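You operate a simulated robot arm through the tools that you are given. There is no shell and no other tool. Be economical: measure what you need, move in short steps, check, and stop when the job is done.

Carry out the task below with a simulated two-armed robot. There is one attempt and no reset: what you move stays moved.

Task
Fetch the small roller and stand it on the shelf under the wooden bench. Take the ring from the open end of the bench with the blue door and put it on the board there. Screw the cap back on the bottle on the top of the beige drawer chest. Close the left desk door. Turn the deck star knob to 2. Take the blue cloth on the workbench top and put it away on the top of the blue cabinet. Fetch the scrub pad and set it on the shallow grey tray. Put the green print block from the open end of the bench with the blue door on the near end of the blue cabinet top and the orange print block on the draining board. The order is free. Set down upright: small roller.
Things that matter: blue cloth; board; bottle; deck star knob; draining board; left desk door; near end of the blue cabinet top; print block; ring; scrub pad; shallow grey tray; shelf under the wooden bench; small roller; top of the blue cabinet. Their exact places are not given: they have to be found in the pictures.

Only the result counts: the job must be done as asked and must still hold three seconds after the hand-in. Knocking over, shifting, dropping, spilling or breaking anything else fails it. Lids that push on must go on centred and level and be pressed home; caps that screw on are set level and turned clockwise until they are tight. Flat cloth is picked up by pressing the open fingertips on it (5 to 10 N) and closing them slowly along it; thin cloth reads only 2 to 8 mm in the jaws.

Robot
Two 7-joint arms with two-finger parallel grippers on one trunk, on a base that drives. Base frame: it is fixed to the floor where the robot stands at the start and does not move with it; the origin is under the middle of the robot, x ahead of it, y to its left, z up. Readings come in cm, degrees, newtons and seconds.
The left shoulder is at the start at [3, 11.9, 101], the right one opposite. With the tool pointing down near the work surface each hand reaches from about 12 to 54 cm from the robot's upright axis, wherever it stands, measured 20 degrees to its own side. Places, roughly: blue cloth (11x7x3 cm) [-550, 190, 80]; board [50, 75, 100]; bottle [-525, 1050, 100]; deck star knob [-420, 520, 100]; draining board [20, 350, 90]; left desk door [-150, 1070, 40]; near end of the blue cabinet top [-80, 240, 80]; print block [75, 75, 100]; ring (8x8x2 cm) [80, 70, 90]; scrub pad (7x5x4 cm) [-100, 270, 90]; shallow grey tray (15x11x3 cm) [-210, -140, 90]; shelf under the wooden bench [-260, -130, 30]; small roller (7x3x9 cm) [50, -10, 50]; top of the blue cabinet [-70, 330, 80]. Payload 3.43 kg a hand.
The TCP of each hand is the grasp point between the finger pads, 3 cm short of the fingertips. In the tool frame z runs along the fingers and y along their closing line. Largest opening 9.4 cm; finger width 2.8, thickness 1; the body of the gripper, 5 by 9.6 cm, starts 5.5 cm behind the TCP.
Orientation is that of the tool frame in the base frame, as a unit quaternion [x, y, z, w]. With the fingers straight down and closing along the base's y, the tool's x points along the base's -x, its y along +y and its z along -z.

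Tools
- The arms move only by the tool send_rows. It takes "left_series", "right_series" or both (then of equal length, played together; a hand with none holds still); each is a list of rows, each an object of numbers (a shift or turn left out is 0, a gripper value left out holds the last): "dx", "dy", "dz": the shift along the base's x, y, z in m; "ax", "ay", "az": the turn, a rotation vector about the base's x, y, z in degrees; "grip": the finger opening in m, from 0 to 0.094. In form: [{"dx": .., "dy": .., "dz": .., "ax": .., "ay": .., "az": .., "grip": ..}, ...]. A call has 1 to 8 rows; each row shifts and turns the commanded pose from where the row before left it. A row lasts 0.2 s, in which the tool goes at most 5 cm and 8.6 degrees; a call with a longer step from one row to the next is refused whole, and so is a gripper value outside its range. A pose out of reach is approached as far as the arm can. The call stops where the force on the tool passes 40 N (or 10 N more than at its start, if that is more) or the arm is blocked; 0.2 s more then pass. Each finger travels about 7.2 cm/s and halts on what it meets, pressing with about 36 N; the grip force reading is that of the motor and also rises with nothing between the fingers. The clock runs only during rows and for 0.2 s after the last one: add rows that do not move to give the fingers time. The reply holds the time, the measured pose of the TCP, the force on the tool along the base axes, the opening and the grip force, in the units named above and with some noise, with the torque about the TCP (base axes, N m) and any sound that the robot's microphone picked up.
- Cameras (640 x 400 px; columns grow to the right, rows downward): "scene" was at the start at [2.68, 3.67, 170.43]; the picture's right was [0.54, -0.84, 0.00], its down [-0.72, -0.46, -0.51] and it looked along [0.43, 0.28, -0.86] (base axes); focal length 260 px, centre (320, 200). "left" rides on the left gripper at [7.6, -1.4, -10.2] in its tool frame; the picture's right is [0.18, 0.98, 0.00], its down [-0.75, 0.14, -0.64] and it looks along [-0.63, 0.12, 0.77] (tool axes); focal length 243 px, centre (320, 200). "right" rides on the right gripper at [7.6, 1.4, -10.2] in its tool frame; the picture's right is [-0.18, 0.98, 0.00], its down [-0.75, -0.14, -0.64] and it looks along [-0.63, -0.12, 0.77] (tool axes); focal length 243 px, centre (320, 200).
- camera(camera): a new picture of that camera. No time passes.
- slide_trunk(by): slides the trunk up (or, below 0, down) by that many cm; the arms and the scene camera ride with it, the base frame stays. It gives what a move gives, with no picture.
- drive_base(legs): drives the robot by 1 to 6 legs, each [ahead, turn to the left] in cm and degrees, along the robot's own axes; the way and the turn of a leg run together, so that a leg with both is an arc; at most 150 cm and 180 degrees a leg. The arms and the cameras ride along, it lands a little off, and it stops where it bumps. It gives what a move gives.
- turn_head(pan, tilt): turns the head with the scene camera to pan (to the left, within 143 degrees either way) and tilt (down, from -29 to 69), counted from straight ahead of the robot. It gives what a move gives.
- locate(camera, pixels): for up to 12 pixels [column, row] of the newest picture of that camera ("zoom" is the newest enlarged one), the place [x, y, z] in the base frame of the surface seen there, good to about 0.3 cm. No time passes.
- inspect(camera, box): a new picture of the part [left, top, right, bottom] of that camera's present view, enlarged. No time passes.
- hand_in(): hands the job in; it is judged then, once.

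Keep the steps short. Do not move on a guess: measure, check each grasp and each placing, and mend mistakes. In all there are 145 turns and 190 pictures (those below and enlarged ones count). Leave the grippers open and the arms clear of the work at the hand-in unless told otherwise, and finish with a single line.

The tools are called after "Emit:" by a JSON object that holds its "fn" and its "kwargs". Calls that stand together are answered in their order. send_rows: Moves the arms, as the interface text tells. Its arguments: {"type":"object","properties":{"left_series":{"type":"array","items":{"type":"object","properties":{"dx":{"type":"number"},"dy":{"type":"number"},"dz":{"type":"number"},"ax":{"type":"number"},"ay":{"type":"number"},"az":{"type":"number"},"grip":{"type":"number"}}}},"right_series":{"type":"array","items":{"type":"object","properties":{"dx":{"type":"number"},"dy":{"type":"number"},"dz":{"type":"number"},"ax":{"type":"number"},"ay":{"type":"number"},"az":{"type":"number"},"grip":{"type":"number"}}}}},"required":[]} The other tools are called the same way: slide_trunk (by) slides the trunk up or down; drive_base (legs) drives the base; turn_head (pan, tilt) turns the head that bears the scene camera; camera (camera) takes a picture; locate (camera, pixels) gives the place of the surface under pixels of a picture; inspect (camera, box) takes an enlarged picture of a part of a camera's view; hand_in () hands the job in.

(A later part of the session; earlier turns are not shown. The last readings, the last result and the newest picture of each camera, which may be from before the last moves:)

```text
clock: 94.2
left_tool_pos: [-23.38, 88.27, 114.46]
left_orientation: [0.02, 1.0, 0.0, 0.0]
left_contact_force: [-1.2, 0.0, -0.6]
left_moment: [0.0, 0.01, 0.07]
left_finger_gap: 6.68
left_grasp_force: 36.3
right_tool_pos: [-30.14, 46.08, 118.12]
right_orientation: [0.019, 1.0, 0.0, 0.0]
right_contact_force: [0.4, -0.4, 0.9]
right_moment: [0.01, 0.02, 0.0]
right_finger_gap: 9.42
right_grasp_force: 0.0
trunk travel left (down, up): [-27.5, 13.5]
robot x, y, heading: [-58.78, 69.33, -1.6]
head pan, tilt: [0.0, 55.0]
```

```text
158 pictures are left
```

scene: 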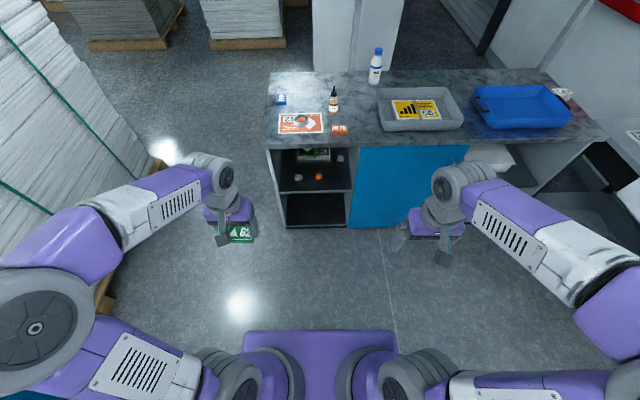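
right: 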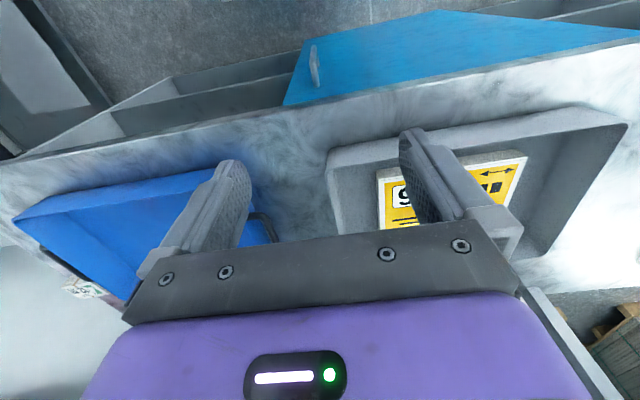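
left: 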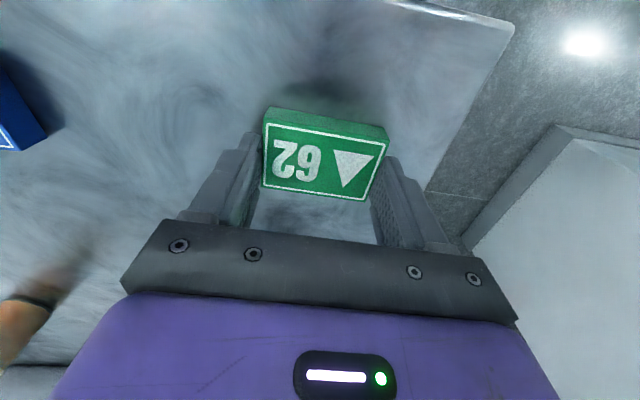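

Drive up to the bench front and bring the right hand over the orange block.

Emit:
{"fn": "drive_base", "kwargs": {"legs": [[57, 1.6]]}}

Emit:
{"fn": "send_rows", "kwargs": {"right_series": [{"dx": 0.035, "dy": 0.03}, {"dx": 0.035, "dy": 0.03}, {"dx": 0.035, "dy": 0.025}, {"dx": 0.025, "dy": 0.02, "dz": -0.03}, {"dz": -0.04}, {}]}}

Emit:
{"fn": "camera", "kwargs": {"camera": "right"}}

Emit:
{"fn": "camera", "kwargs": {"camera": "scene"}}

```text
clock: 97.5
left_tool_pos: [34.13, 87.82, 114.48]
left_orientation: [0.01, 1.0, 0.0, 0.0]
left_contact_force: [0.9, 0.1, 0.1]
left_moment: [0.03, 0.01, -0.01]
left_finger_gap: 6.68
left_grasp_force: 35.9
right_tool_pos: [28.26, 45.46, 118.11]
right_orientation: [0.009, 1.0, 0.001, 0.0]
right_contact_force: [-0.4, -0.4, 0.2]
right_moment: [0.0, 0.02, -0.03]
right_finger_gap: 9.4
right_grasp_force: 0.2
trunk travel left (down, up): [-27.5, 13.5]
robot x, y, heading: [-1.6, 68.38, -0.5]
head pan, tilt: [0.0, 55.0]
```

```text
clock: 98.9
left_tool_pos: [33.99, 87.85, 114.69]
left_orientation: [0.01, 1.0, 0.0, 0.001]
left_contact_force: [0.1, -0.2, -1.2]
left_moment: [0.0, -0.03, -0.02]
left_finger_gap: 6.69
left_grasp_force: 36.0
right_tool_pos: [41.04, 55.78, 111.12]
right_orientation: [0.009, 1.0, 0.0, 0.001]
right_contact_force: [-0.4, -0.9, -0.6]
right_moment: [0.03, -0.02, 0.0]
right_finger_gap: 9.39
right_grasp_force: 0.1
trunk travel left (down, up): [-27.5, 13.5]
robot x, y, heading: [-1.48, 68.26, -0.9]
head pan, tilt: [0.0, 55.0]
```

```text
157 pictures are left
```

right: 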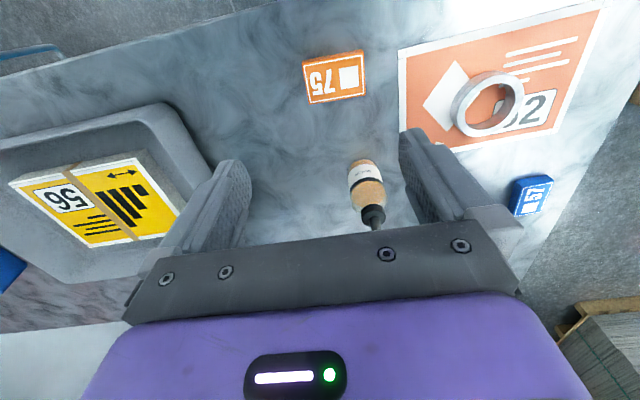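

```text
156 pictures are left
```

scene: 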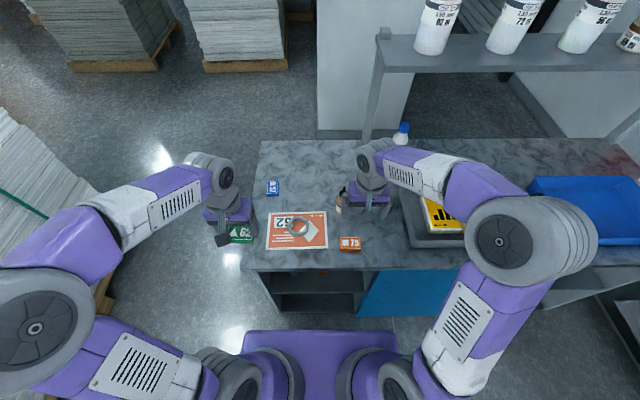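

Emit:
{"fn": "locate", "kwargs": {"camera": "right", "pixels": [[303, 62], [361, 50], [309, 101], [365, 94], [335, 78], [362, 165]]}}

```text
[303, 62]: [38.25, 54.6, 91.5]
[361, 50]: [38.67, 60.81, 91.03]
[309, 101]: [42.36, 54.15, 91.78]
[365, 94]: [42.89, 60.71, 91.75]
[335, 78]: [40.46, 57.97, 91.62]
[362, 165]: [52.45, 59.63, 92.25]
```

Orange centre [40.5,57.6], turned about -4.6°. Align, descend, close.

Emit:
{"fn": "send_rows", "kwargs": {"right_series": [{"dx": -0.005, "dy": 0.018, "az": -3.5, "dz": -0.03}, {"dz": -0.045}, {"dz": -0.045}, {"dz": -0.04}, {"dz": -0.016}, {"grip": 0.05}, {"grip": 0.05}, {"grip": 0.05}]}}

Emit:
{"fn": "camera", "kwargs": {"camera": "right"}}

```text
clock: 100.7
left_tool_pos: [34.08, 87.64, 114.5]
left_orientation: [0.011, 1.0, 0.0, 0.0]
left_contact_force: [0.0, -0.3, -0.9]
left_moment: [0.0, 0.03, 0.0]
left_finger_gap: 6.67
left_grasp_force: 36.0
right_tool_pos: [40.68, 57.66, 93.49]
right_orientation: [0.04, 0.999, 0.001, 0.0]
right_contact_force: [0.0, 0.7, -0.2]
right_moment: [0.01, 0.03, 0.02]
right_finger_gap: 6.73
right_grasp_force: 36.3
trunk travel left (down, up): [-27.5, 13.5]
robot x, y, heading: [-1.17, 68.0, -0.5]
head pan, tilt: [0.0, 55.0]
```

```text
155 pictures are left
```

right: 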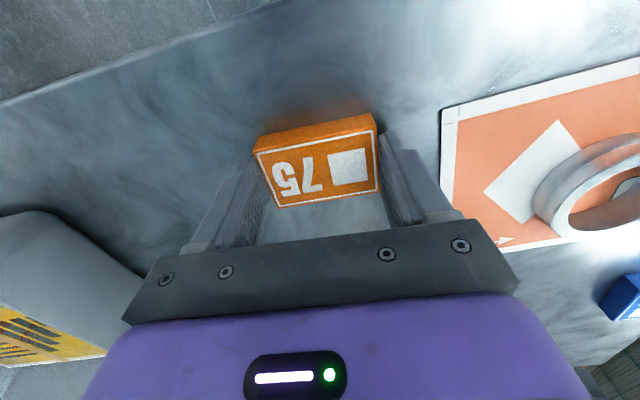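

Orange held. Lift, back out, turn to the blue cabinet and look.

Emit:
{"fn": "send_rows", "kwargs": {"right_series": [{"dz": 0.045}, {"dz": 0.045}, {"dz": 0.045}, {"dz": 0.045}, {"dz": 0.03}, {"dx": -0.045}, {"dx": -0.045, "dy": -0.02}, {"dy": -0.03}]}}

Emit:
{"fn": "drive_base", "kwargs": {"legs": [[-57, 0], [0, 90], [55, 0]]}}

Emit:
{"fn": "turn_head", "kwargs": {"pan": 0, "tilt": 40}}

Emit:
{"fn": "camera", "kwargs": {"camera": "scene"}}

```text
clock: 102.5
left_tool_pos: [33.99, 87.74, 114.46]
left_orientation: [0.011, 1.0, 0.0, 0.0]
left_contact_force: [0.3, 0.0, 0.2]
left_moment: [0.0, 0.02, 0.0]
left_finger_gap: 6.67
left_grasp_force: 36.0
right_tool_pos: [31.7, 52.49, 114.46]
right_orientation: [0.039, 0.999, 0.001, 0.0]
right_contact_force: [0.0, 0.3, -0.2]
right_moment: [-0.03, -0.01, 0.0]
right_finger_gap: 6.7
right_grasp_force: 36.1
trunk travel left (down, up): [-27.5, 13.5]
robot x, y, heading: [-1.12, 68.11, -0.7]
head pan, tilt: [0.0, 55.0]
```

```text
clock: 112.2
left_tool_pos: [-73.57, 159.65, 114.56]
left_orientation: [-0.686, 0.728, 0.0, 0.0]
left_contact_force: [-0.8, 0.6, -1.3]
left_moment: [0.01, 0.0, 0.0]
left_finger_gap: 6.67
left_grasp_force: 35.7
right_tool_pos: [-38.43, 155.9, 114.49]
right_orientation: [-0.664, 0.747, 0.001, 0.0]
right_contact_force: [0.3, 0.8, -0.4]
right_moment: [-0.02, -0.03, -0.01]
right_finger_gap: 6.7
right_grasp_force: 36.1
trunk travel left (down, up): [-27.5, 13.5]
robot x, y, heading: [-55.21, 123.72, 87.2]
head pan, tilt: [0.0, 55.0]
```

```text
clock: 113.0
left_tool_pos: [-73.69, 159.55, 114.61]
left_orientation: [-0.686, 0.728, 0.0, 0.0]
left_contact_force: [-0.3, -0.3, -0.4]
left_moment: [-0.02, 0.0, -0.01]
left_finger_gap: 6.72
left_grasp_force: 35.7
right_tool_pos: [-38.4, 155.93, 114.53]
right_orientation: [-0.664, 0.747, 0.0, 0.0]
right_contact_force: [0.0, 0.5, 0.7]
right_moment: [-0.02, 0.02, 0.01]
right_finger_gap: 6.68
right_grasp_force: 36.1
trunk travel left (down, up): [-27.5, 13.5]
robot x, y, heading: [-55.39, 123.69, 87.4]
head pan, tilt: [0.0, 40.0]
```

```text
154 pictures are left
```

scene: 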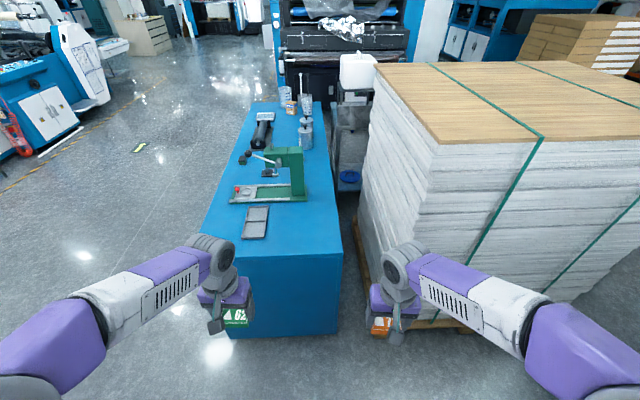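

Emit:
{"fn": "inspect", "kwargs": {"camera": "scene", "box": [200, 40, 400, 250]}}

Emit:
{"fn": "locate", "kwargs": {"camera": "zoom", "pixels": [[130, 390], [440, 390], [390, 115], [200, 115], [150, 330], [215, 345], [450, 160], [480, 100], [470, 190], [200, 175], [330, 270], [330, 160]]}}

```text
1.90 times, centred on (300, 145) of scene
```

zoom: 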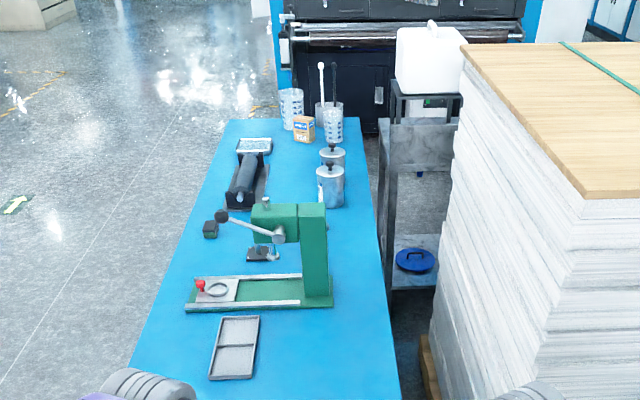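

```text
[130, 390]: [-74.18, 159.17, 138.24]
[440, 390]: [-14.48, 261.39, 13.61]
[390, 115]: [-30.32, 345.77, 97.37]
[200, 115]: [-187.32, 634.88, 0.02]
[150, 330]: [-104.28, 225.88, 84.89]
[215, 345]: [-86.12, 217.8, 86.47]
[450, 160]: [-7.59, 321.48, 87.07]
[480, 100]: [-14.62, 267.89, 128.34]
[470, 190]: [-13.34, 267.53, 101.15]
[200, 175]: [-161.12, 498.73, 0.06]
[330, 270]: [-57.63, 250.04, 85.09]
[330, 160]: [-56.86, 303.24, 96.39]
```

Cabinet top is at z≈85; a small grey tray lies near its end at left. I drive closer and see the free spot.

Emit:
{"fn": "drive_base", "kwargs": {"legs": [[39, 2.6]]}}

Emit:
{"fn": "turn_head", "kwargs": {"pan": 0, "tilt": 55}}

Emit:
{"fn": "camera", "kwargs": {"camera": "scene"}}

```text
clock: 115.5
left_tool_pos: [-74.4, 197.71, 114.6]
left_orientation: [-0.702, 0.712, 0.0, 0.0]
left_contact_force: [-0.2, 0.8, -0.5]
left_moment: [-0.01, -0.01, 0.02]
left_finger_gap: 6.69
left_grasp_force: 35.2
right_tool_pos: [-39.07, 195.79, 114.41]
right_orientation: [-0.682, 0.732, 0.001, -0.001]
right_contact_force: [0.3, 1.4, -0.3]
right_moment: [-0.01, 0.02, 0.02]
right_finger_gap: 6.67
right_grasp_force: 36.0
trunk travel left (down, up): [-27.5, 13.5]
robot x, y, heading: [-54.35, 162.3, 90.0]
head pan, tilt: [0.0, 40.0]
```

```text
clock: 116.2
left_tool_pos: [-74.24, 197.69, 114.5]
left_orientation: [-0.703, 0.711, 0.0, 0.0]
left_contact_force: [-0.2, -0.3, 0.0]
left_moment: [0.01, -0.01, 0.0]
left_finger_gap: 6.67
left_grasp_force: 36.4
right_tool_pos: [-39.05, 195.68, 114.39]
right_orientation: [-0.682, 0.731, 0.0, 0.0]
right_contact_force: [0.4, -0.1, -0.1]
right_moment: [0.0, 0.01, 0.0]
right_finger_gap: 6.68
right_grasp_force: 36.2
trunk travel left (down, up): [-27.5, 13.5]
robot x, y, heading: [-54.19, 162.52, 89.9]
head pan, tilt: [0.0, 55.0]
```

```text
152 pictures are left
```

scene: 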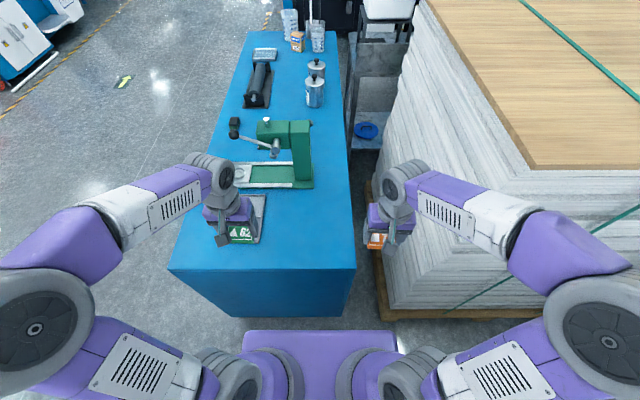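

Emit:
{"fn": "locate", "kwargs": {"camera": "scene", "pixels": [[300, 245], [180, 267], [350, 267], [262, 196], [260, 243], [290, 210], [313, 188], [345, 150], [300, 225]]}}

```text
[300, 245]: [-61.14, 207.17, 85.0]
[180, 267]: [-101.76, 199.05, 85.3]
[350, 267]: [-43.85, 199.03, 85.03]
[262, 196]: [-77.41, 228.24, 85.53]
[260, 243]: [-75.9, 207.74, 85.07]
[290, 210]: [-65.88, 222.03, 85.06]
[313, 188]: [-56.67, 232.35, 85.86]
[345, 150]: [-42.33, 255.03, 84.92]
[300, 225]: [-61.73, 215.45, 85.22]
```

Free spot [-62,213.5,85]. Move the left hand there, and down partway.

Emit:
{"fn": "send_rows", "kwargs": {"left_series": [{"dx": 0.0245, "dy": 0.0316, "dz": -0.02}, {"dx": 0.0245, "dy": 0.0316, "dz": -0.02}, {"dx": 0.0245, "dy": 0.0316, "dz": -0.02}, {"dx": 0.0245, "dy": 0.0316, "dz": -0.02}, {"dx": 0.0245, "dy": 0.0316, "dz": -0.02}, {"dz": -0.045}, {"dz": -0.045}, {"dz": -0.035}]}}

Emit:
{"fn": "camera", "kwargs": {"camera": "left"}}

```text
clock: 118.0
left_tool_pos: [-62.39, 213.5, 92.09]
left_orientation: [-0.702, 0.712, 0.0, 0.0]
left_contact_force: [-0.6, 0.1, -0.4]
left_moment: [-0.01, 0.0, 0.04]
left_finger_gap: 6.7
left_grasp_force: 35.9
right_tool_pos: [-38.99, 195.75, 114.31]
right_orientation: [-0.682, 0.731, 0.0, 0.0]
right_contact_force: [-0.4, 0.8, 0.1]
right_moment: [0.0, -0.04, 0.0]
right_finger_gap: 6.66
right_grasp_force: 35.7
trunk travel left (down, up): [-27.5, 13.5]
robot x, y, heading: [-54.36, 162.48, 90.2]
head pan, tilt: [0.0, 55.0]
```

```text
151 pictures are left
```

left: 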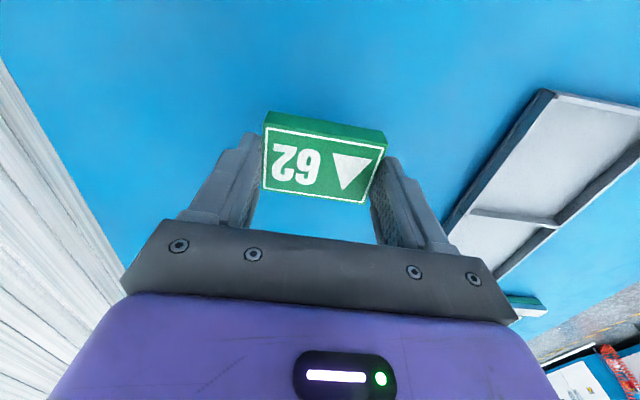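

Emit:
{"fn": "send_rows", "kwargs": {"left_series": [{"dz": -0.02}, {"dz": -0.013}, {"grip": 0.08}, {"grip": 0.09}, {}, {"dz": 0.045}, {"dz": 0.045}, {"dz": 0.045}]}}

Emit:
{"fn": "send_rows", "kwargs": {"left_series": [{"dz": 0.045}, {"dz": 0.045, "dy": -0.015}, {"dx": -0.03, "dy": -0.03}, {"dx": -0.03, "dy": -0.03}, {"dx": -0.03, "dy": -0.03}, {"dx": -0.03, "dy": -0.03}]}}

Emit:
{"fn": "inspect", "kwargs": {"camera": "scene", "box": [160, 0, 440, 290]}}

```text
clock: 119.8
left_tool_pos: [-62.15, 213.22, 102.33]
left_orientation: [-0.702, 0.712, 0.0, 0.0]
left_contact_force: [0.1, 0.0, -0.1]
left_moment: [0.04, 0.0, 0.01]
left_finger_gap: 9.01
left_grasp_force: 0.1
right_tool_pos: [-39.13, 195.83, 114.4]
right_orientation: [-0.681, 0.732, 0.001, -0.001]
right_contact_force: [0.7, -0.3, -0.6]
right_moment: [0.02, -0.03, 0.01]
right_finger_gap: 6.71
right_grasp_force: 35.9
trunk travel left (down, up): [-27.5, 13.5]
robot x, y, heading: [-54.22, 162.87, 89.8]
head pan, tilt: [0.0, 55.0]
```

```text
clock: 121.2
left_tool_pos: [-74.36, 199.9, 111.22]
left_orientation: [-0.703, 0.711, 0.0, 0.0]
left_contact_force: [0.4, 0.5, -0.3]
left_moment: [0.01, -0.05, -0.01]
left_finger_gap: 9.0
left_grasp_force: 0.0
right_tool_pos: [-39.04, 195.51, 114.43]
right_orientation: [-0.682, 0.731, 0.0, 0.001]
right_contact_force: [-0.6, -0.5, -0.4]
right_moment: [0.01, 0.0, 0.02]
right_finger_gap: 6.66
right_grasp_force: 36.5
trunk travel left (down, up): [-27.5, 13.5]
robot x, y, heading: [-54.39, 162.43, 89.8]
head pan, tilt: [0.0, 55.0]
```

```text
1.38 times, centred on (300, 145) of scene
```

zoom: 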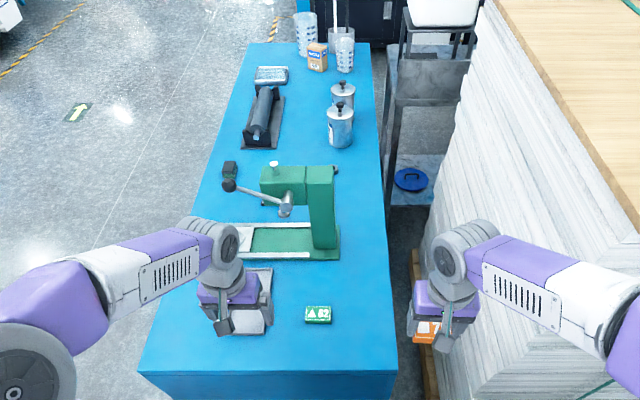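

Green block placed. Now round to the west side of the cabinet for the scrub pad and a view of the draining board.

Emit:
{"fn": "drive_base", "kwargs": {"legs": [[-40, 0], [0, 90], [93, 0], [0, -90], [150, 0], [0, -90]]}}

Emit:
{"fn": "turn_head", "kwargs": {"pan": 0, "tilt": 35}}

Emit:
{"fn": "camera", "kwargs": {"camera": "scene"}}

```text
clock: 146.7
left_tool_pos: [-107.33, 288.23, 111.12]
left_orientation: [0.023, 1.0, 0.0, 0.001]
left_contact_force: [0.2, 0.0, 0.8]
left_moment: [0.0, -0.02, 0.0]
left_finger_gap: 9.0
left_grasp_force: 0.0
right_tool_pos: [-112.7, 253.26, 114.4]
right_orientation: [0.051, 0.999, 0.0, 0.001]
right_contact_force: [-1.6, 0.2, -0.3]
right_moment: [-0.01, 0.0, 0.0]
right_finger_gap: 6.69
right_grasp_force: 36.0
trunk travel left (down, up): [-27.5, 13.5]
robot x, y, heading: [-145.64, 269.7, -2.0]
head pan, tilt: [0.0, 55.0]
```

```text
clock: 147.5
left_tool_pos: [-107.32, 288.3, 111.1]
left_orientation: [0.022, 1.0, 0.0, 0.0]
left_contact_force: [-0.5, -0.8, 0.5]
left_moment: [0.0, -0.02, 0.03]
left_finger_gap: 9.01
left_grasp_force: 0.1
right_tool_pos: [-112.64, 253.17, 114.43]
right_orientation: [0.051, 0.999, 0.001, 0.0]
right_contact_force: [-0.4, -0.2, -1.1]
right_moment: [-0.01, -0.01, 0.03]
right_finger_gap: 6.68
right_grasp_force: 35.7
trunk travel left (down, up): [-27.5, 13.5]
robot x, y, heading: [-145.62, 269.56, -2.0]
head pan, tilt: [0.0, 35.0]
```

```text
149 pictures are left
```

scene: 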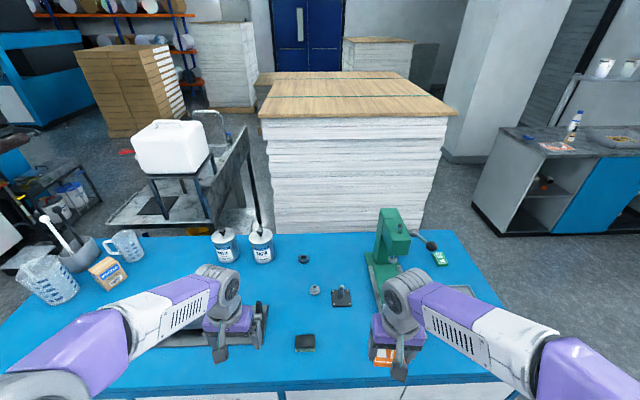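

Emit:
{"fn": "inspect", "kwargs": {"camera": "scene", "box": [90, 90, 290, 250]}}

Emit:
{"fn": "locate", "kwargs": {"camera": "zoom", "pixels": [[80, 370], [380, 350], [300, 350], [200, 290], [330, 260], [500, 350], [470, 110], [100, 340], [250, 350], [350, 120]]}}

Emit:
{"fn": "locate", "kwargs": {"camera": "scene", "pixels": [[305, 338], [295, 346], [316, 346], [296, 334], [315, 334], [265, 90], [440, 105], [280, 180], [55, 195]]}}

Emit:
{"fn": "inspect", "kwargs": {"camera": "scene", "box": [260, 300, 350, 360]}}

```text
2.50 times, centred on (190, 170) of scene
```

zoom: 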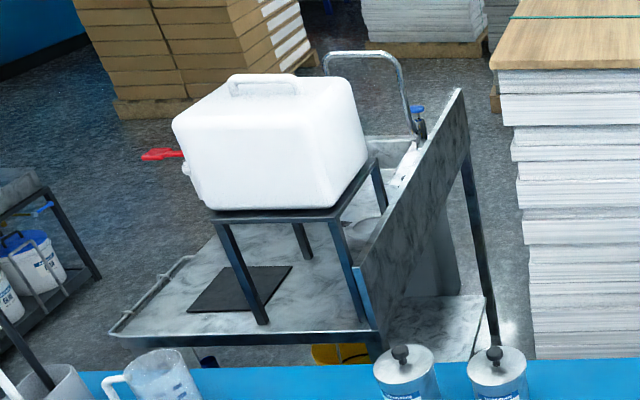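

```text
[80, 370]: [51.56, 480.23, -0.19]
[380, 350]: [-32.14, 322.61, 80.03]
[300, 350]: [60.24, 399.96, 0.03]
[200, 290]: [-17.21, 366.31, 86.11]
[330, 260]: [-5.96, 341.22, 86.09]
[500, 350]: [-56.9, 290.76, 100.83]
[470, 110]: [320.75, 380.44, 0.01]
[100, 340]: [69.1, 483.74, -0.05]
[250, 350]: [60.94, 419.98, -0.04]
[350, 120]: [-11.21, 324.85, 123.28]
```

```text
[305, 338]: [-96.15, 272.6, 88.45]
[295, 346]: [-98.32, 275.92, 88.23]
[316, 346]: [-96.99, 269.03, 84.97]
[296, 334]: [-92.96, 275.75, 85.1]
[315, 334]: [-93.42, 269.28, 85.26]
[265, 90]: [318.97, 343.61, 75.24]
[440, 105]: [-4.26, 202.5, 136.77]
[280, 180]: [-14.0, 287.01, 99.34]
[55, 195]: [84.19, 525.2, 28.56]
```

```text
6.67 times, centred on (305, 330) of scene
```

zoom: 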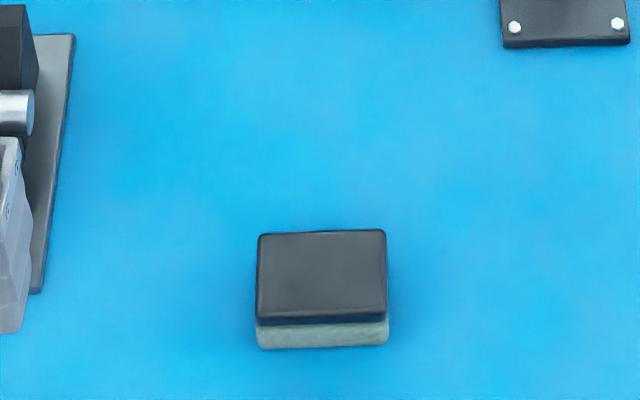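

The sink unit's board is at z≈86 beyond the cabinet, to be reached from its +y side. First the scrub pad at about [-96,272.5,88]: hover the left hand.

Emit:
{"fn": "send_rows", "kwargs": {"left_series": [{"dx": 0.028, "dy": -0.039}, {"dx": 0.028, "dy": -0.039}, {"dx": 0.028, "dy": -0.039}, {"dx": 0.028, "dy": -0.039}, {"dz": -0.045, "grip": 0.094}, {"dz": -0.025}], "right_series": [{"dy": -0.03, "dx": -0.01}, {"dy": -0.03, "dx": -0.01}, {"dy": -0.01}, {}, {}, {}]}}

Emit:
{"fn": "camera", "kwargs": {"camera": "left"}}

```text
clock: 148.9
left_tool_pos: [-96.15, 272.76, 104.28]
left_orientation: [0.023, 1.0, 0.001, 0.0]
left_contact_force: [0.6, -0.1, -0.4]
left_moment: [0.01, 0.0, -0.02]
left_finger_gap: 9.4
left_grasp_force: 0.0
right_tool_pos: [-114.71, 246.23, 114.33]
right_orientation: [0.052, 0.999, 0.001, 0.0]
right_contact_force: [0.5, 0.2, -0.7]
right_moment: [-0.01, 0.04, 0.01]
right_finger_gap: 6.67
right_grasp_force: 35.8
trunk travel left (down, up): [-27.5, 13.5]
robot x, y, heading: [-145.5, 269.68, -2.0]
head pan, tilt: [0.0, 35.0]
```

```text
146 pictures are left
```

left: 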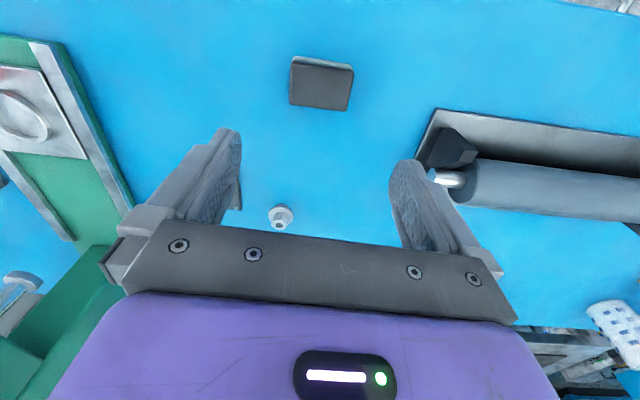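

Emit:
{"fn": "locate", "kwargs": {"camera": "left", "pixels": [[294, 66], [350, 73], [292, 102], [346, 108], [322, 87], [120, 200], [425, 150], [440, 190]]}}

```text
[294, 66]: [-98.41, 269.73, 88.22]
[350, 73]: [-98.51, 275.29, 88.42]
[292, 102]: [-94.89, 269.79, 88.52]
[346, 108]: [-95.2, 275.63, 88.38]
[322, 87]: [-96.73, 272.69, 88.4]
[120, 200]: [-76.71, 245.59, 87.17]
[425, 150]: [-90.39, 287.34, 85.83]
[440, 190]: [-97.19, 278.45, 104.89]
```

Emit:
{"fn": "send_rows", "kwargs": {"left_series": [{"dx": -0.006, "dy": -0.002, "dz": -0.045}, {"dz": -0.045}, {"dz": -0.045}, {"dz": -0.022}, {"grip": 0.055}, {"grip": 0.055}, {"grip": 0.055}, {}]}}

Emit:
{"fn": "camera", "kwargs": {"camera": "left"}}

```text
clock: 150.7
left_tool_pos: [-96.69, 272.39, 88.42]
left_orientation: [0.023, 1.0, -0.001, -0.001]
left_contact_force: [-0.1, 0.8, 0.0]
left_moment: [-0.03, 0.02, 0.05]
left_finger_gap: 6.79
left_grasp_force: 35.8
right_tool_pos: [-114.79, 246.26, 114.4]
right_orientation: [0.052, 0.999, 0.002, 0.0]
right_contact_force: [0.0, 0.2, 0.2]
right_moment: [-0.02, 0.01, 0.01]
right_finger_gap: 6.68
right_grasp_force: 36.2
trunk travel left (down, up): [-27.5, 13.5]
robot x, y, heading: [-145.13, 269.5, -1.9]
head pan, tilt: [0.0, 35.0]
```

```text
145 pictures are left
```

left: 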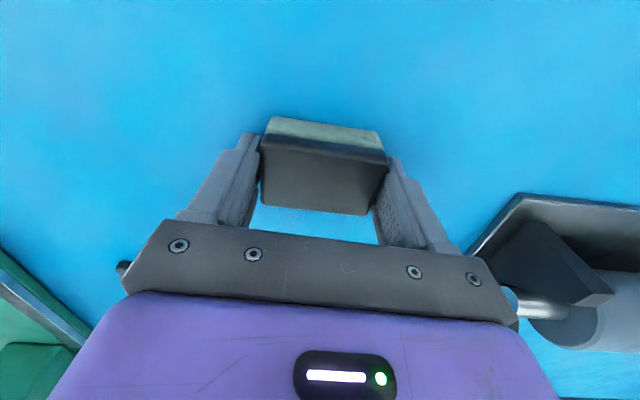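

Pad held (6.8 cm). Lift, then drive north along the cabinet to y≈430 and look east.

Emit:
{"fn": "send_rows", "kwargs": {"left_series": [{"dz": 0.045}, {"dz": 0.045}, {"dz": 0.045}, {"dz": 0.045}, {"dz": 0.045}, {"dz": 0.035}, {"dx": -0.04, "dy": 0.02}, {"dx": -0.04, "dy": 0.02}]}}

Emit:
{"fn": "drive_base", "kwargs": {"legs": [[-6, 0], [0, 92], [140, 0], [20, 0], [0, -90]]}}

Emit:
{"fn": "turn_head", "kwargs": {"pan": 0, "tilt": 35}}

Emit:
{"fn": "camera", "kwargs": {"camera": "scene"}}

```text
clock: 152.5
left_tool_pos: [-104.61, 276.32, 114.43]
left_orientation: [0.023, 1.0, 0.0, 0.001]
left_contact_force: [-0.1, -0.5, -0.7]
left_moment: [0.03, -0.01, 0.0]
left_finger_gap: 6.78
left_grasp_force: 35.7
right_tool_pos: [-114.84, 246.3, 114.35]
right_orientation: [0.051, 0.999, 0.0, 0.001]
right_contact_force: [-0.4, 0.3, -0.6]
right_moment: [0.0, 0.02, -0.04]
right_finger_gap: 6.64
right_grasp_force: 35.6
trunk travel left (down, up): [-27.5, 13.5]
robot x, y, heading: [-145.18, 269.64, -1.8]
head pan, tilt: [0.0, 35.0]
```

```text
clock: 169.1
left_tool_pos: [-115.0, 437.51, 114.42]
left_orientation: [0.002, 1.0, 0.0, -0.002]
left_contact_force: [-0.7, 0.4, -0.9]
left_moment: [0.04, 0.03, -0.01]
left_finger_gap: 6.74
left_grasp_force: 36.1
right_tool_pos: [-123.95, 407.26, 114.29]
right_orientation: [0.032, 0.999, 0.001, 0.0]
right_contact_force: [0.5, -0.1, -1.0]
right_moment: [-0.01, 0.01, 0.0]
right_finger_gap: 6.67
right_grasp_force: 35.7
trunk travel left (down, up): [-27.5, 13.5]
robot x, y, heading: [-155.59, 429.54, 0.5]
head pan, tilt: [0.0, 35.0]
```

```text
clock: 169.7
left_tool_pos: [-114.99, 437.63, 114.29]
left_orientation: [0.003, 1.0, 0.0, 0.0]
left_contact_force: [0.2, 0.5, -1.3]
left_moment: [-0.04, -0.03, 0.02]
left_finger_gap: 6.76
left_grasp_force: 36.0
right_tool_pos: [-124.0, 407.21, 114.35]
right_orientation: [0.032, 0.999, 0.001, 0.0]
right_contact_force: [0.3, -0.1, 0.5]
right_moment: [0.02, 0.0, -0.01]
right_finger_gap: 6.67
right_grasp_force: 36.2
trunk travel left (down, up): [-27.5, 13.5]
robot x, y, heading: [-155.62, 429.17, 0.0]
head pan, tilt: [0.0, 35.0]
```

```text
144 pictures are left
```

scene: 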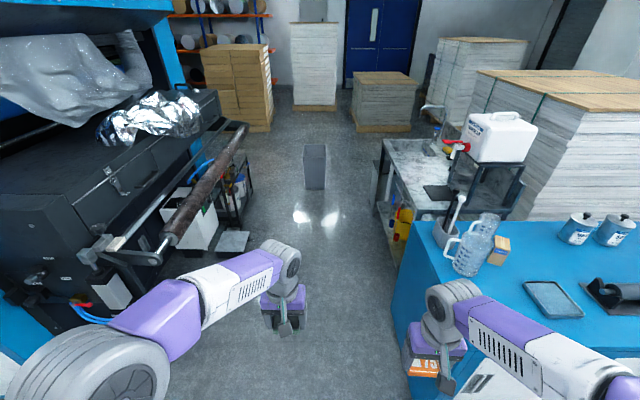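

Emit:
{"fn": "locate", "kwargs": {"camera": "scene", "pixels": [[390, 300], [378, 200], [385, 140], [400, 240], [175, 245], [240, 130], [110, 255], [313, 188], [420, 215], [440, 160], [240, 220], [430, 193]]}}

Emit:
{"fn": "inspect", "kwargs": {"camera": "scene", "box": [350, 90, 560, 230]}}

Emit:
{"fn": "locate", "kwargs": {"camera": "zoom", "pixels": [[110, 160], [230, 370], [290, 150], [170, 190], [190, 250], [230, 300], [190, 155], [250, 200], [350, 300], [270, 300]]}}

```text
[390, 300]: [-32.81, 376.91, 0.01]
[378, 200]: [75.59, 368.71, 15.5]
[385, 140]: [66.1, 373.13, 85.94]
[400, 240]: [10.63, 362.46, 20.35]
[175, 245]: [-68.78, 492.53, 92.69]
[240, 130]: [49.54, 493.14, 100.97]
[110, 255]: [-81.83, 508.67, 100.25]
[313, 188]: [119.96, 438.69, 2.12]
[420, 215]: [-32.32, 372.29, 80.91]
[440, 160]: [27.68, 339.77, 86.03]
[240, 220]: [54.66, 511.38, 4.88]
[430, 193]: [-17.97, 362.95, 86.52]
```

```text
2.86 times, centred on (455, 160) of scene
```

zoom: 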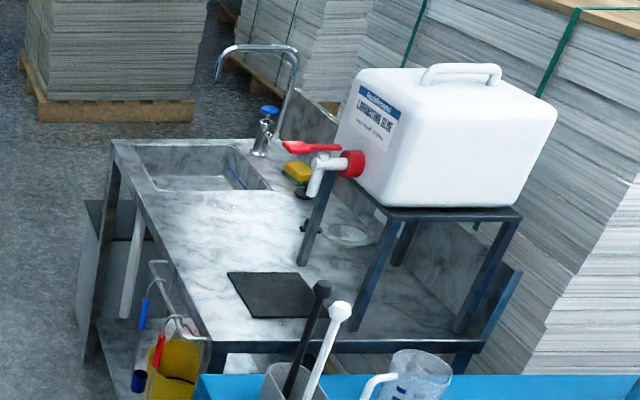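

```text
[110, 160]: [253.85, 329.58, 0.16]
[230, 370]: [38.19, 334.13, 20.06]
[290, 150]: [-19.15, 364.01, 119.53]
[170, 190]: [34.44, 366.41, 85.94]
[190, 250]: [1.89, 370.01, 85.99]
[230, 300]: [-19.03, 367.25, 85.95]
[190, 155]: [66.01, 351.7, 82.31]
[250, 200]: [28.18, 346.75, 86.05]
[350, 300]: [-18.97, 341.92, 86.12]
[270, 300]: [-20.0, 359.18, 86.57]
```

Draining board is the flat part x -30..38, y 322–374, z 86. Drive east along y≈430 to x≈28, turn to face it.

Emit:
{"fn": "drive_base", "kwargs": {"legs": [[100, 0], [84, 0], [0, -90], [20, 0]]}}

Emit:
{"fn": "turn_head", "kwargs": {"pan": 0, "tilt": 55}}

Emit:
{"fn": "camera", "kwargs": {"camera": "scene"}}

```text
clock: 184.0
left_tool_pos: [35.13, 369.13, 114.29]
left_orientation: [0.719, 0.695, 0.0, 0.0]
left_contact_force: [-0.1, -0.7, -0.3]
left_moment: [0.03, -0.03, 0.0]
left_finger_gap: 6.74
left_grasp_force: 36.5
right_tool_pos: [4.94, 379.09, 114.36]
right_orientation: [0.74, 0.673, 0.001, 0.001]
right_contact_force: [0.4, -0.6, -0.6]
right_moment: [-0.01, -0.02, 0.0]
right_finger_gap: 6.66
right_grasp_force: 35.6
trunk travel left (down, up): [-27.5, 13.5]
robot x, y, heading: [28.23, 409.8, -91.3]
head pan, tilt: [0.0, 35.0]
```

```text
clock: 184.8
left_tool_pos: [35.01, 369.18, 114.52]
left_orientation: [0.72, 0.694, 0.0, 0.0]
left_contact_force: [-1.0, 0.3, -0.4]
left_moment: [0.01, -0.01, 0.01]
left_finger_gap: 6.77
left_grasp_force: 35.4
right_tool_pos: [4.91, 379.02, 114.37]
right_orientation: [0.74, 0.673, 0.001, 0.001]
right_contact_force: [0.0, 0.0, 0.0]
right_moment: [0.0, -0.01, 0.02]
right_finger_gap: 6.69
right_grasp_force: 35.8
trunk travel left (down, up): [-27.5, 13.5]
robot x, y, heading: [28.15, 410.09, -91.4]
head pan, tilt: [0.0, 55.0]
```

```text
142 pictures are left
```

scene: 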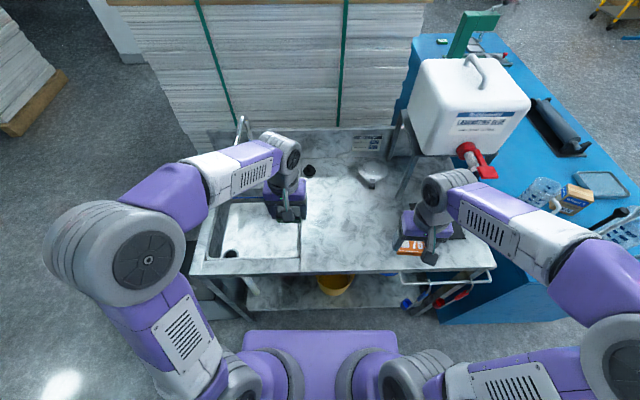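

Emit:
{"fn": "locate", "kwargs": {"camera": "scene", "pixels": [[350, 225], [320, 250], [370, 250], [340, 200], [385, 220]]}}

Emit:
{"fn": "send_rows", "kwargs": {"left_series": [{"dx": 0.03}, {"dx": 0.03}, {}, {}, {}, {}, {}, {}], "right_series": [{"dx": 0.02, "dy": -0.035}, {"dx": 0.02, "dy": -0.035}, {"dx": 0.02, "dy": -0.035}, {"dx": 0.02, "dy": -0.035}, {"dx": 0.02, "dy": -0.035}, {"dx": 0.02, "dy": -0.035}, {"dz": -0.045}, {"dz": -0.045}]}}

Emit:
{"fn": "camera", "kwargs": {"camera": "right"}}

```text
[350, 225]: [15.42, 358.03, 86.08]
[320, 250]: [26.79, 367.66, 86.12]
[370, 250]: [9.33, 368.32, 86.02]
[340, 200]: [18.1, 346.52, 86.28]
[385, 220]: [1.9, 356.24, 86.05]
```

```text
clock: 186.7
left_tool_pos: [41.02, 369.17, 114.29]
left_orientation: [0.719, 0.695, 0.0, 0.0]
left_contact_force: [0.1, -0.9, 0.0]
left_moment: [0.02, -0.03, 0.01]
left_finger_gap: 6.75
left_grasp_force: 35.8
right_tool_pos: [16.89, 357.86, 105.25]
right_orientation: [0.739, 0.673, 0.001, 0.0]
right_contact_force: [0.4, -0.3, -0.5]
right_moment: [0.01, -0.01, 0.0]
right_finger_gap: 6.67
right_grasp_force: 36.4
trunk travel left (down, up): [-27.5, 13.5]
robot x, y, heading: [28.51, 410.22, -91.2]
head pan, tilt: [0.0, 55.0]
```

```text
141 pictures are left
```

right: 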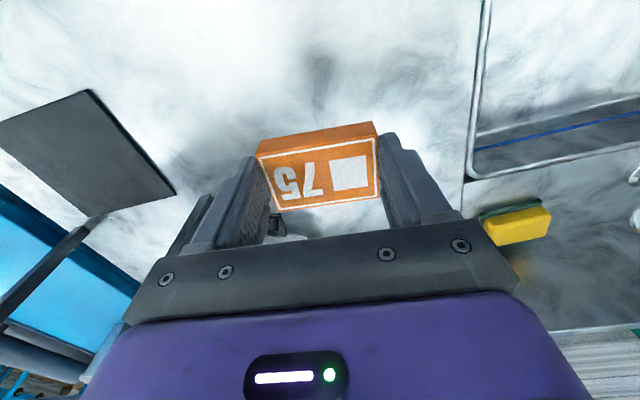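

Emit:
{"fn": "locate", "kwargs": {"camera": "right", "pixels": [[193, 222], [205, 200], [275, 225], [300, 238], [95, 220], [500, 230]]}}

```text
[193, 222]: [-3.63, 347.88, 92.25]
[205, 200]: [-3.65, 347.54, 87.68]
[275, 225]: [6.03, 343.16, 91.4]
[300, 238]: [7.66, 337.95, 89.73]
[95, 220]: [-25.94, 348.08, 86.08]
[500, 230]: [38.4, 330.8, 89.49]
```

Legs and dish are clear (x ≤ -3 / y ≤ 343). Lower, release and rise.

Emit:
{"fn": "send_rows", "kwargs": {"right_series": [{"dz": -0.045}, {"dz": -0.045}, {"dz": -0.045}, {"dz": -0.019}, {"grip": 0.08}, {"grip": 0.09}, {}, {"dz": 0.045}]}}

Emit:
{"fn": "send_rows", "kwargs": {"right_series": [{"dz": 0.045}, {"dz": 0.045}, {"dz": 0.045}, {"dz": 0.045}, {"dz": 0.03}, {"dy": 0.045}, {"dy": 0.045}, {"dy": 0.045}]}}

Emit:
{"fn": "camera", "kwargs": {"camera": "scene"}}

```text
clock: 188.4
left_tool_pos: [40.96, 369.42, 114.44]
left_orientation: [0.719, 0.695, 0.0, 0.001]
left_contact_force: [0.0, -0.2, -0.9]
left_moment: [0.01, -0.02, -0.02]
left_finger_gap: 6.77
left_grasp_force: 36.3
right_tool_pos: [17.07, 358.32, 94.24]
right_orientation: [0.74, 0.673, 0.0, 0.0]
right_contact_force: [-0.1, -0.9, 1.1]
right_moment: [-0.02, -0.01, -0.02]
right_finger_gap: 9.0
right_grasp_force: 0.2
trunk travel left (down, up): [-27.5, 13.5]
robot x, y, heading: [27.66, 409.96, -91.5]
head pan, tilt: [0.0, 55.0]
```

```text
clock: 190.2
left_tool_pos: [40.85, 369.49, 114.39]
left_orientation: [0.72, 0.694, -0.001, 0.0]
left_contact_force: [-0.7, -0.5, -0.2]
left_moment: [-0.06, -0.03, 0.05]
left_finger_gap: 6.75
left_grasp_force: 35.8
right_tool_pos: [16.95, 371.9, 115.34]
right_orientation: [0.74, 0.673, 0.0, 0.001]
right_contact_force: [-0.2, 0.7, 0.1]
right_moment: [-0.05, -0.03, -0.01]
right_finger_gap: 9.01
right_grasp_force: 0.1
trunk travel left (down, up): [-27.5, 13.5]
robot x, y, heading: [28.13, 410.06, -91.8]
head pan, tilt: [0.0, 55.0]
```

```text
140 pictures are left
```

scene: 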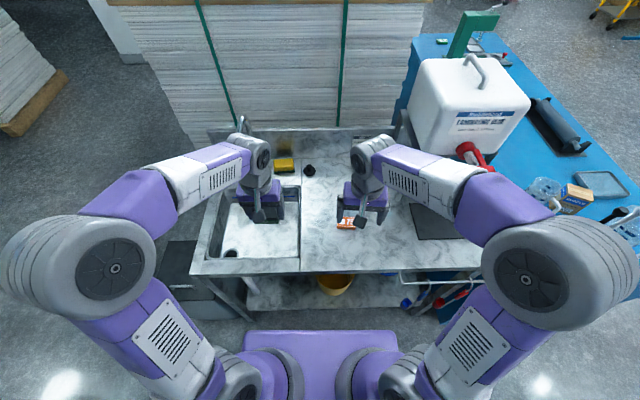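

Orange block placed. Now the long way round back to the bench front for the roller (pad stays in the left hand).

Emit:
{"fn": "drive_base", "kwargs": {"legs": [[-20, 0], [0, -88], [150, 0], [35, 0], [0, 90], [150, 0]]}}

Emit:
{"fn": "turn_head", "kwargs": {"pan": 0, "tilt": 30}}

Emit:
{"fn": "camera", "kwargs": {"camera": "scene"}}

```text
clock: 215.4
left_tool_pos: [-134.46, 233.79, 114.26]
left_orientation: [0.691, 0.723, 0.001, -0.001]
left_contact_force: [-0.4, 0.0, -0.5]
left_moment: [0.0, -0.01, 0.0]
left_finger_gap: 6.78
left_grasp_force: 36.3
right_tool_pos: [-158.7, 234.38, 115.21]
right_orientation: [0.712, 0.702, 0.0, 0.001]
right_contact_force: [-1.0, 0.0, -0.9]
right_moment: [0.01, -0.05, -0.02]
right_finger_gap: 9.04
right_grasp_force: 0.0
trunk travel left (down, up): [-27.5, 13.5]
robot x, y, heading: [-150.77, 273.9, -86.7]
head pan, tilt: [0.0, 55.0]
```

```text
clock: 216.3
left_tool_pos: [-134.54, 233.86, 114.36]
left_orientation: [0.691, 0.723, -0.001, 0.0]
left_contact_force: [0.0, -0.7, -1.6]
left_moment: [0.0, -0.01, 0.0]
left_finger_gap: 6.79
left_grasp_force: 36.0
right_tool_pos: [-158.68, 234.33, 115.27]
right_orientation: [0.712, 0.702, 0.0, 0.0]
right_contact_force: [-0.2, 0.0, 0.0]
right_moment: [-0.02, -0.03, 0.0]
right_finger_gap: 9.01
right_grasp_force: 0.0
trunk travel left (down, up): [-27.5, 13.5]
robot x, y, heading: [-150.46, 273.58, -86.7]
head pan, tilt: [0.0, 30.0]
```

```text
139 pictures are left
```

scene: 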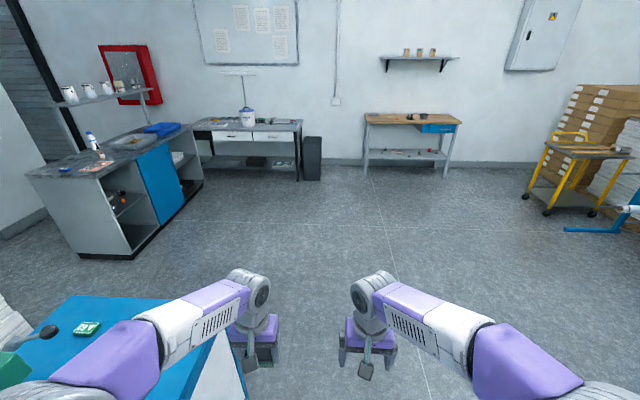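

Path is clear. Continue south and turn to the bench.

Emit:
{"fn": "drive_base", "kwargs": {"legs": [[0, -3.3], [150, 0], [122, 0], [0, 90], [80, 0]]}}

Emit:
{"fn": "slide_trunk", "kwargs": {"by": -26}}

Emit:
{"fn": "turn_head", "kwargs": {"pan": 0, "tilt": 35}}

Emit:
{"fn": "camera", "kwargs": {"camera": "scene"}}

```text
clock: 237.7
left_tool_pos: [-33.18, 14.27, 114.25]
left_orientation: [0.002, 1.0, 0.001, 0.0]
left_contact_force: [-0.2, -0.3, -0.6]
left_moment: [-0.02, -0.01, 0.01]
left_finger_gap: 6.75
left_grasp_force: 36.5
right_tool_pos: [-34.72, -9.73, 115.32]
right_orientation: [0.031, 1.0, 0.0, 0.0]
right_contact_force: [0.2, 0.1, 0.4]
right_moment: [-0.02, 0.02, 0.02]
right_finger_gap: 8.99
right_grasp_force: 0.2
trunk travel left (down, up): [-27.5, 13.5]
robot x, y, heading: [-73.46, 0.02, 0.3]
head pan, tilt: [0.0, 30.0]
```

```text
clock: 240.4
left_tool_pos: [-33.05, 14.27, 88.4]
left_orientation: [0.002, 1.0, -0.001, 0.0]
left_contact_force: [-0.2, -0.6, -1.2]
left_moment: [0.0, 0.01, -0.02]
left_finger_gap: 6.77
left_grasp_force: 36.5
right_tool_pos: [-34.87, -9.61, 89.37]
right_orientation: [0.032, 0.999, 0.001, 0.001]
right_contact_force: [0.3, 0.6, 0.8]
right_moment: [-0.01, 0.0, 0.0]
right_finger_gap: 9.0
right_grasp_force: 0.1
trunk travel left (down, up): [-1.5, 39.5]
robot x, y, heading: [-73.43, 0.44, 0.3]
head pan, tilt: [0.0, 30.0]
```

```text
clock: 241.0
left_tool_pos: [-33.13, 14.4, 88.31]
left_orientation: [0.002, 1.0, -0.001, 0.0]
left_contact_force: [-0.3, 0.3, -0.5]
left_moment: [-0.01, -0.01, -0.03]
left_finger_gap: 6.77
left_grasp_force: 36.3
right_tool_pos: [-34.79, -9.66, 89.33]
right_orientation: [0.032, 0.999, 0.001, 0.0]
right_contact_force: [0.3, 0.3, -0.1]
right_moment: [0.03, 0.0, -0.02]
right_finger_gap: 9.01
right_grasp_force: 0.0
trunk travel left (down, up): [-1.5, 39.5]
robot x, y, heading: [-73.48, 0.13, 0.3]
head pan, tilt: [0.0, 35.0]
```

```text
138 pictures are left
```

scene: 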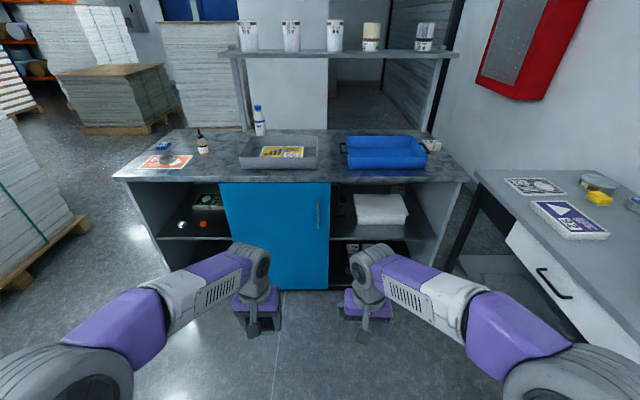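

Emit:
{"fn": "inspect", "kwargs": {"camera": "scene", "box": [320, 180, 384, 250]}}

Emit:
{"fn": "send_rows", "kwargs": {"left_series": [{"dx": -0.04, "dy": 0.02}, {"dx": -0.04, "dy": 0.02}, {"dx": -0.04, "dy": 0.02}, {"dx": -0.04, "dy": 0.02}, {}, {}, {}], "right_series": [{"ay": -7.5, "az": 3}, {"ay": -7.5}, {"ay": -7.5, "dz": -0.03}, {"ay": -7.5, "dz": -0.03}, {"ay": -7.5, "dz": -0.04}, {"ay": -7.5, "dz": -0.045}, {"dz": -0.045}]}}

Emit:
{"fn": "camera", "kwargs": {"camera": "right"}}

```text
5.71 times, centred on (352, 215) of scene
```

zoom: 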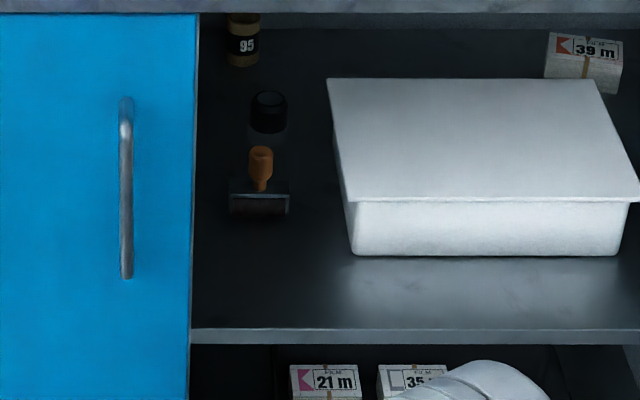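

```text
clock: 242.6
left_tool_pos: [-49.22, 22.03, 88.22]
left_orientation: [0.003, 1.0, -0.001, -0.001]
left_contact_force: [0.0, 0.8, -0.4]
left_moment: [-0.01, 0.0, 0.01]
left_finger_gap: 6.76
left_grasp_force: 35.6
right_tool_pos: [-32.67, -8.82, 69.85]
right_orientation: [0.006, 0.924, 0.005, 0.382]
right_contact_force: [0.3, 0.1, 0.3]
right_moment: [0.01, 0.0, 0.02]
right_finger_gap: 8.97
right_grasp_force: 0.1
right hand out of reach, approached as far as the arm can: row 6
trunk travel left (down, up): [-1.5, 39.5]
robot x, y, heading: [-73.48, -0.2, 0.1]
head pan, tilt: [0.0, 35.0]
```

```text
136 pictures are left
```

right: 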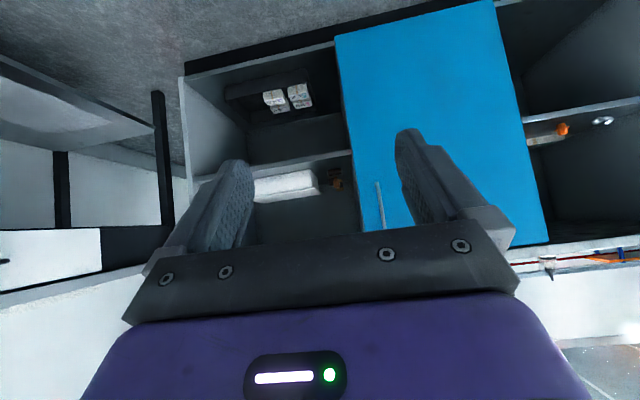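

Emit:
{"fn": "locate", "kwargs": {"camera": "zoom", "pixels": [[262, 158], [262, 172], [262, 185], [260, 195], [232, 205], [288, 205], [268, 120], [340, 210], [197, 220], [260, 328]]}}

```text
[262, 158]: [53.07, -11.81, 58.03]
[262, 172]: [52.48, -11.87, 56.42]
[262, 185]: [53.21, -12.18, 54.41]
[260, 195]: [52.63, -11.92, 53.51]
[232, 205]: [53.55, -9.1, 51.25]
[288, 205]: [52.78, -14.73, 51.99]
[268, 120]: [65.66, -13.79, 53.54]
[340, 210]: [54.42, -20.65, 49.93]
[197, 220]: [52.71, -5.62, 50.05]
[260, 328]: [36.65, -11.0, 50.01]
```

Handle centre ≈[53.7,-11.9,57]; shelf edge x 36.6. I flatten the tool to 35° below level, narrow the jaws to 5 cm, and drive in.

Emit:
{"fn": "send_rows", "kwargs": {"right_series": [{"ay": -5, "dy": -0.03, "grip": 0.05}, {"ay": -5, "dz": -0.02}, {"dz": -0.03}, {"dz": -0.03}, {}]}}

Emit:
{"fn": "drive_base", "kwargs": {"legs": [[64, -0.1]]}}

Emit:
{"fn": "camera", "kwargs": {"camera": "right"}}

Emit:
{"fn": "turn_head", "kwargs": {"pan": -15, "tilt": 60}}

Emit:
{"fn": "camera", "kwargs": {"camera": "scene"}}

```text
clock: 243.8
left_tool_pos: [-49.21, 22.13, 88.41]
left_orientation: [0.003, 1.0, 0.001, 0.0]
left_contact_force: [0.1, -0.2, -0.8]
left_moment: [0.02, 0.02, 0.0]
left_finger_gap: 6.72
left_grasp_force: 36.1
right_tool_pos: [-30.37, -11.36, 66.33]
right_orientation: [0.008, 0.887, 0.003, 0.461]
right_contact_force: [-0.6, -0.6, 0.1]
right_moment: [-0.01, 0.0, -0.03]
right_finger_gap: 4.99
right_grasp_force: 0.1
right hand out of reach, approached as far as the arm can: row 1, 3, 4
trunk travel left (down, up): [-1.5, 39.5]
robot x, y, heading: [-73.04, 0.09, 0.3]
head pan, tilt: [0.0, 35.0]
```

```text
clock: 247.4
left_tool_pos: [14.96, 21.54, 88.25]
left_orientation: [0.013, 1.0, 0.0, 0.0]
left_contact_force: [0.2, -0.6, -1.2]
left_moment: [0.01, 0.03, -0.02]
left_finger_gap: 6.75
left_grasp_force: 36.0
right_tool_pos: [33.2, -12.36, 66.35]
right_orientation: [0.016, 0.887, -0.002, 0.461]
right_contact_force: [-0.1, 0.5, -0.4]
right_moment: [-0.01, 0.03, 0.01]
right_finger_gap: 5.02
right_grasp_force: 0.1
trunk travel left (down, up): [-1.5, 39.5]
robot x, y, heading: [-9.64, -0.44, -0.8]
head pan, tilt: [0.0, 35.0]
```

```text
135 pictures are left
```

right: 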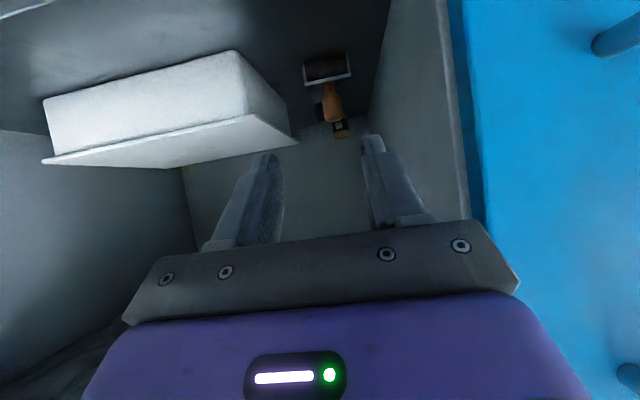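

```text
clock: 248.3
left_tool_pos: [14.84, 21.46, 88.28]
left_orientation: [0.012, 1.0, 0.0, 0.0]
left_contact_force: [-0.6, 0.1, -1.2]
left_moment: [0.01, 0.02, 0.01]
left_finger_gap: 6.75
left_grasp_force: 36.2
right_tool_pos: [33.11, -12.29, 66.31]
right_orientation: [0.016, 0.887, -0.002, 0.461]
right_contact_force: [-0.4, -0.5, 0.0]
right_moment: [0.0, -0.03, 0.0]
right_finger_gap: 4.97
right_grasp_force: 0.1
trunk travel left (down, up): [-1.5, 39.5]
robot x, y, heading: [-9.78, -0.33, -0.9]
head pan, tilt: [-15.0, 60.0]
```

```text
134 pictures are left
```

scene: 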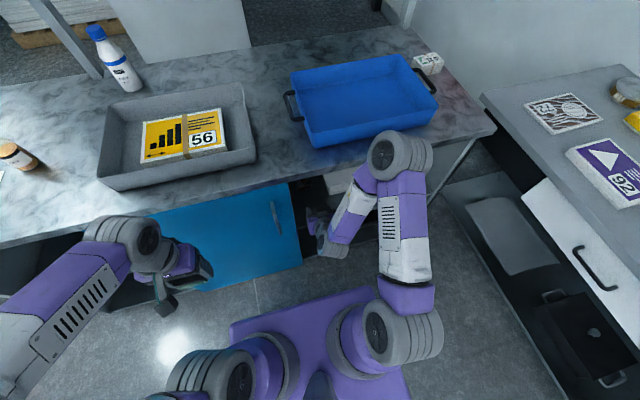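

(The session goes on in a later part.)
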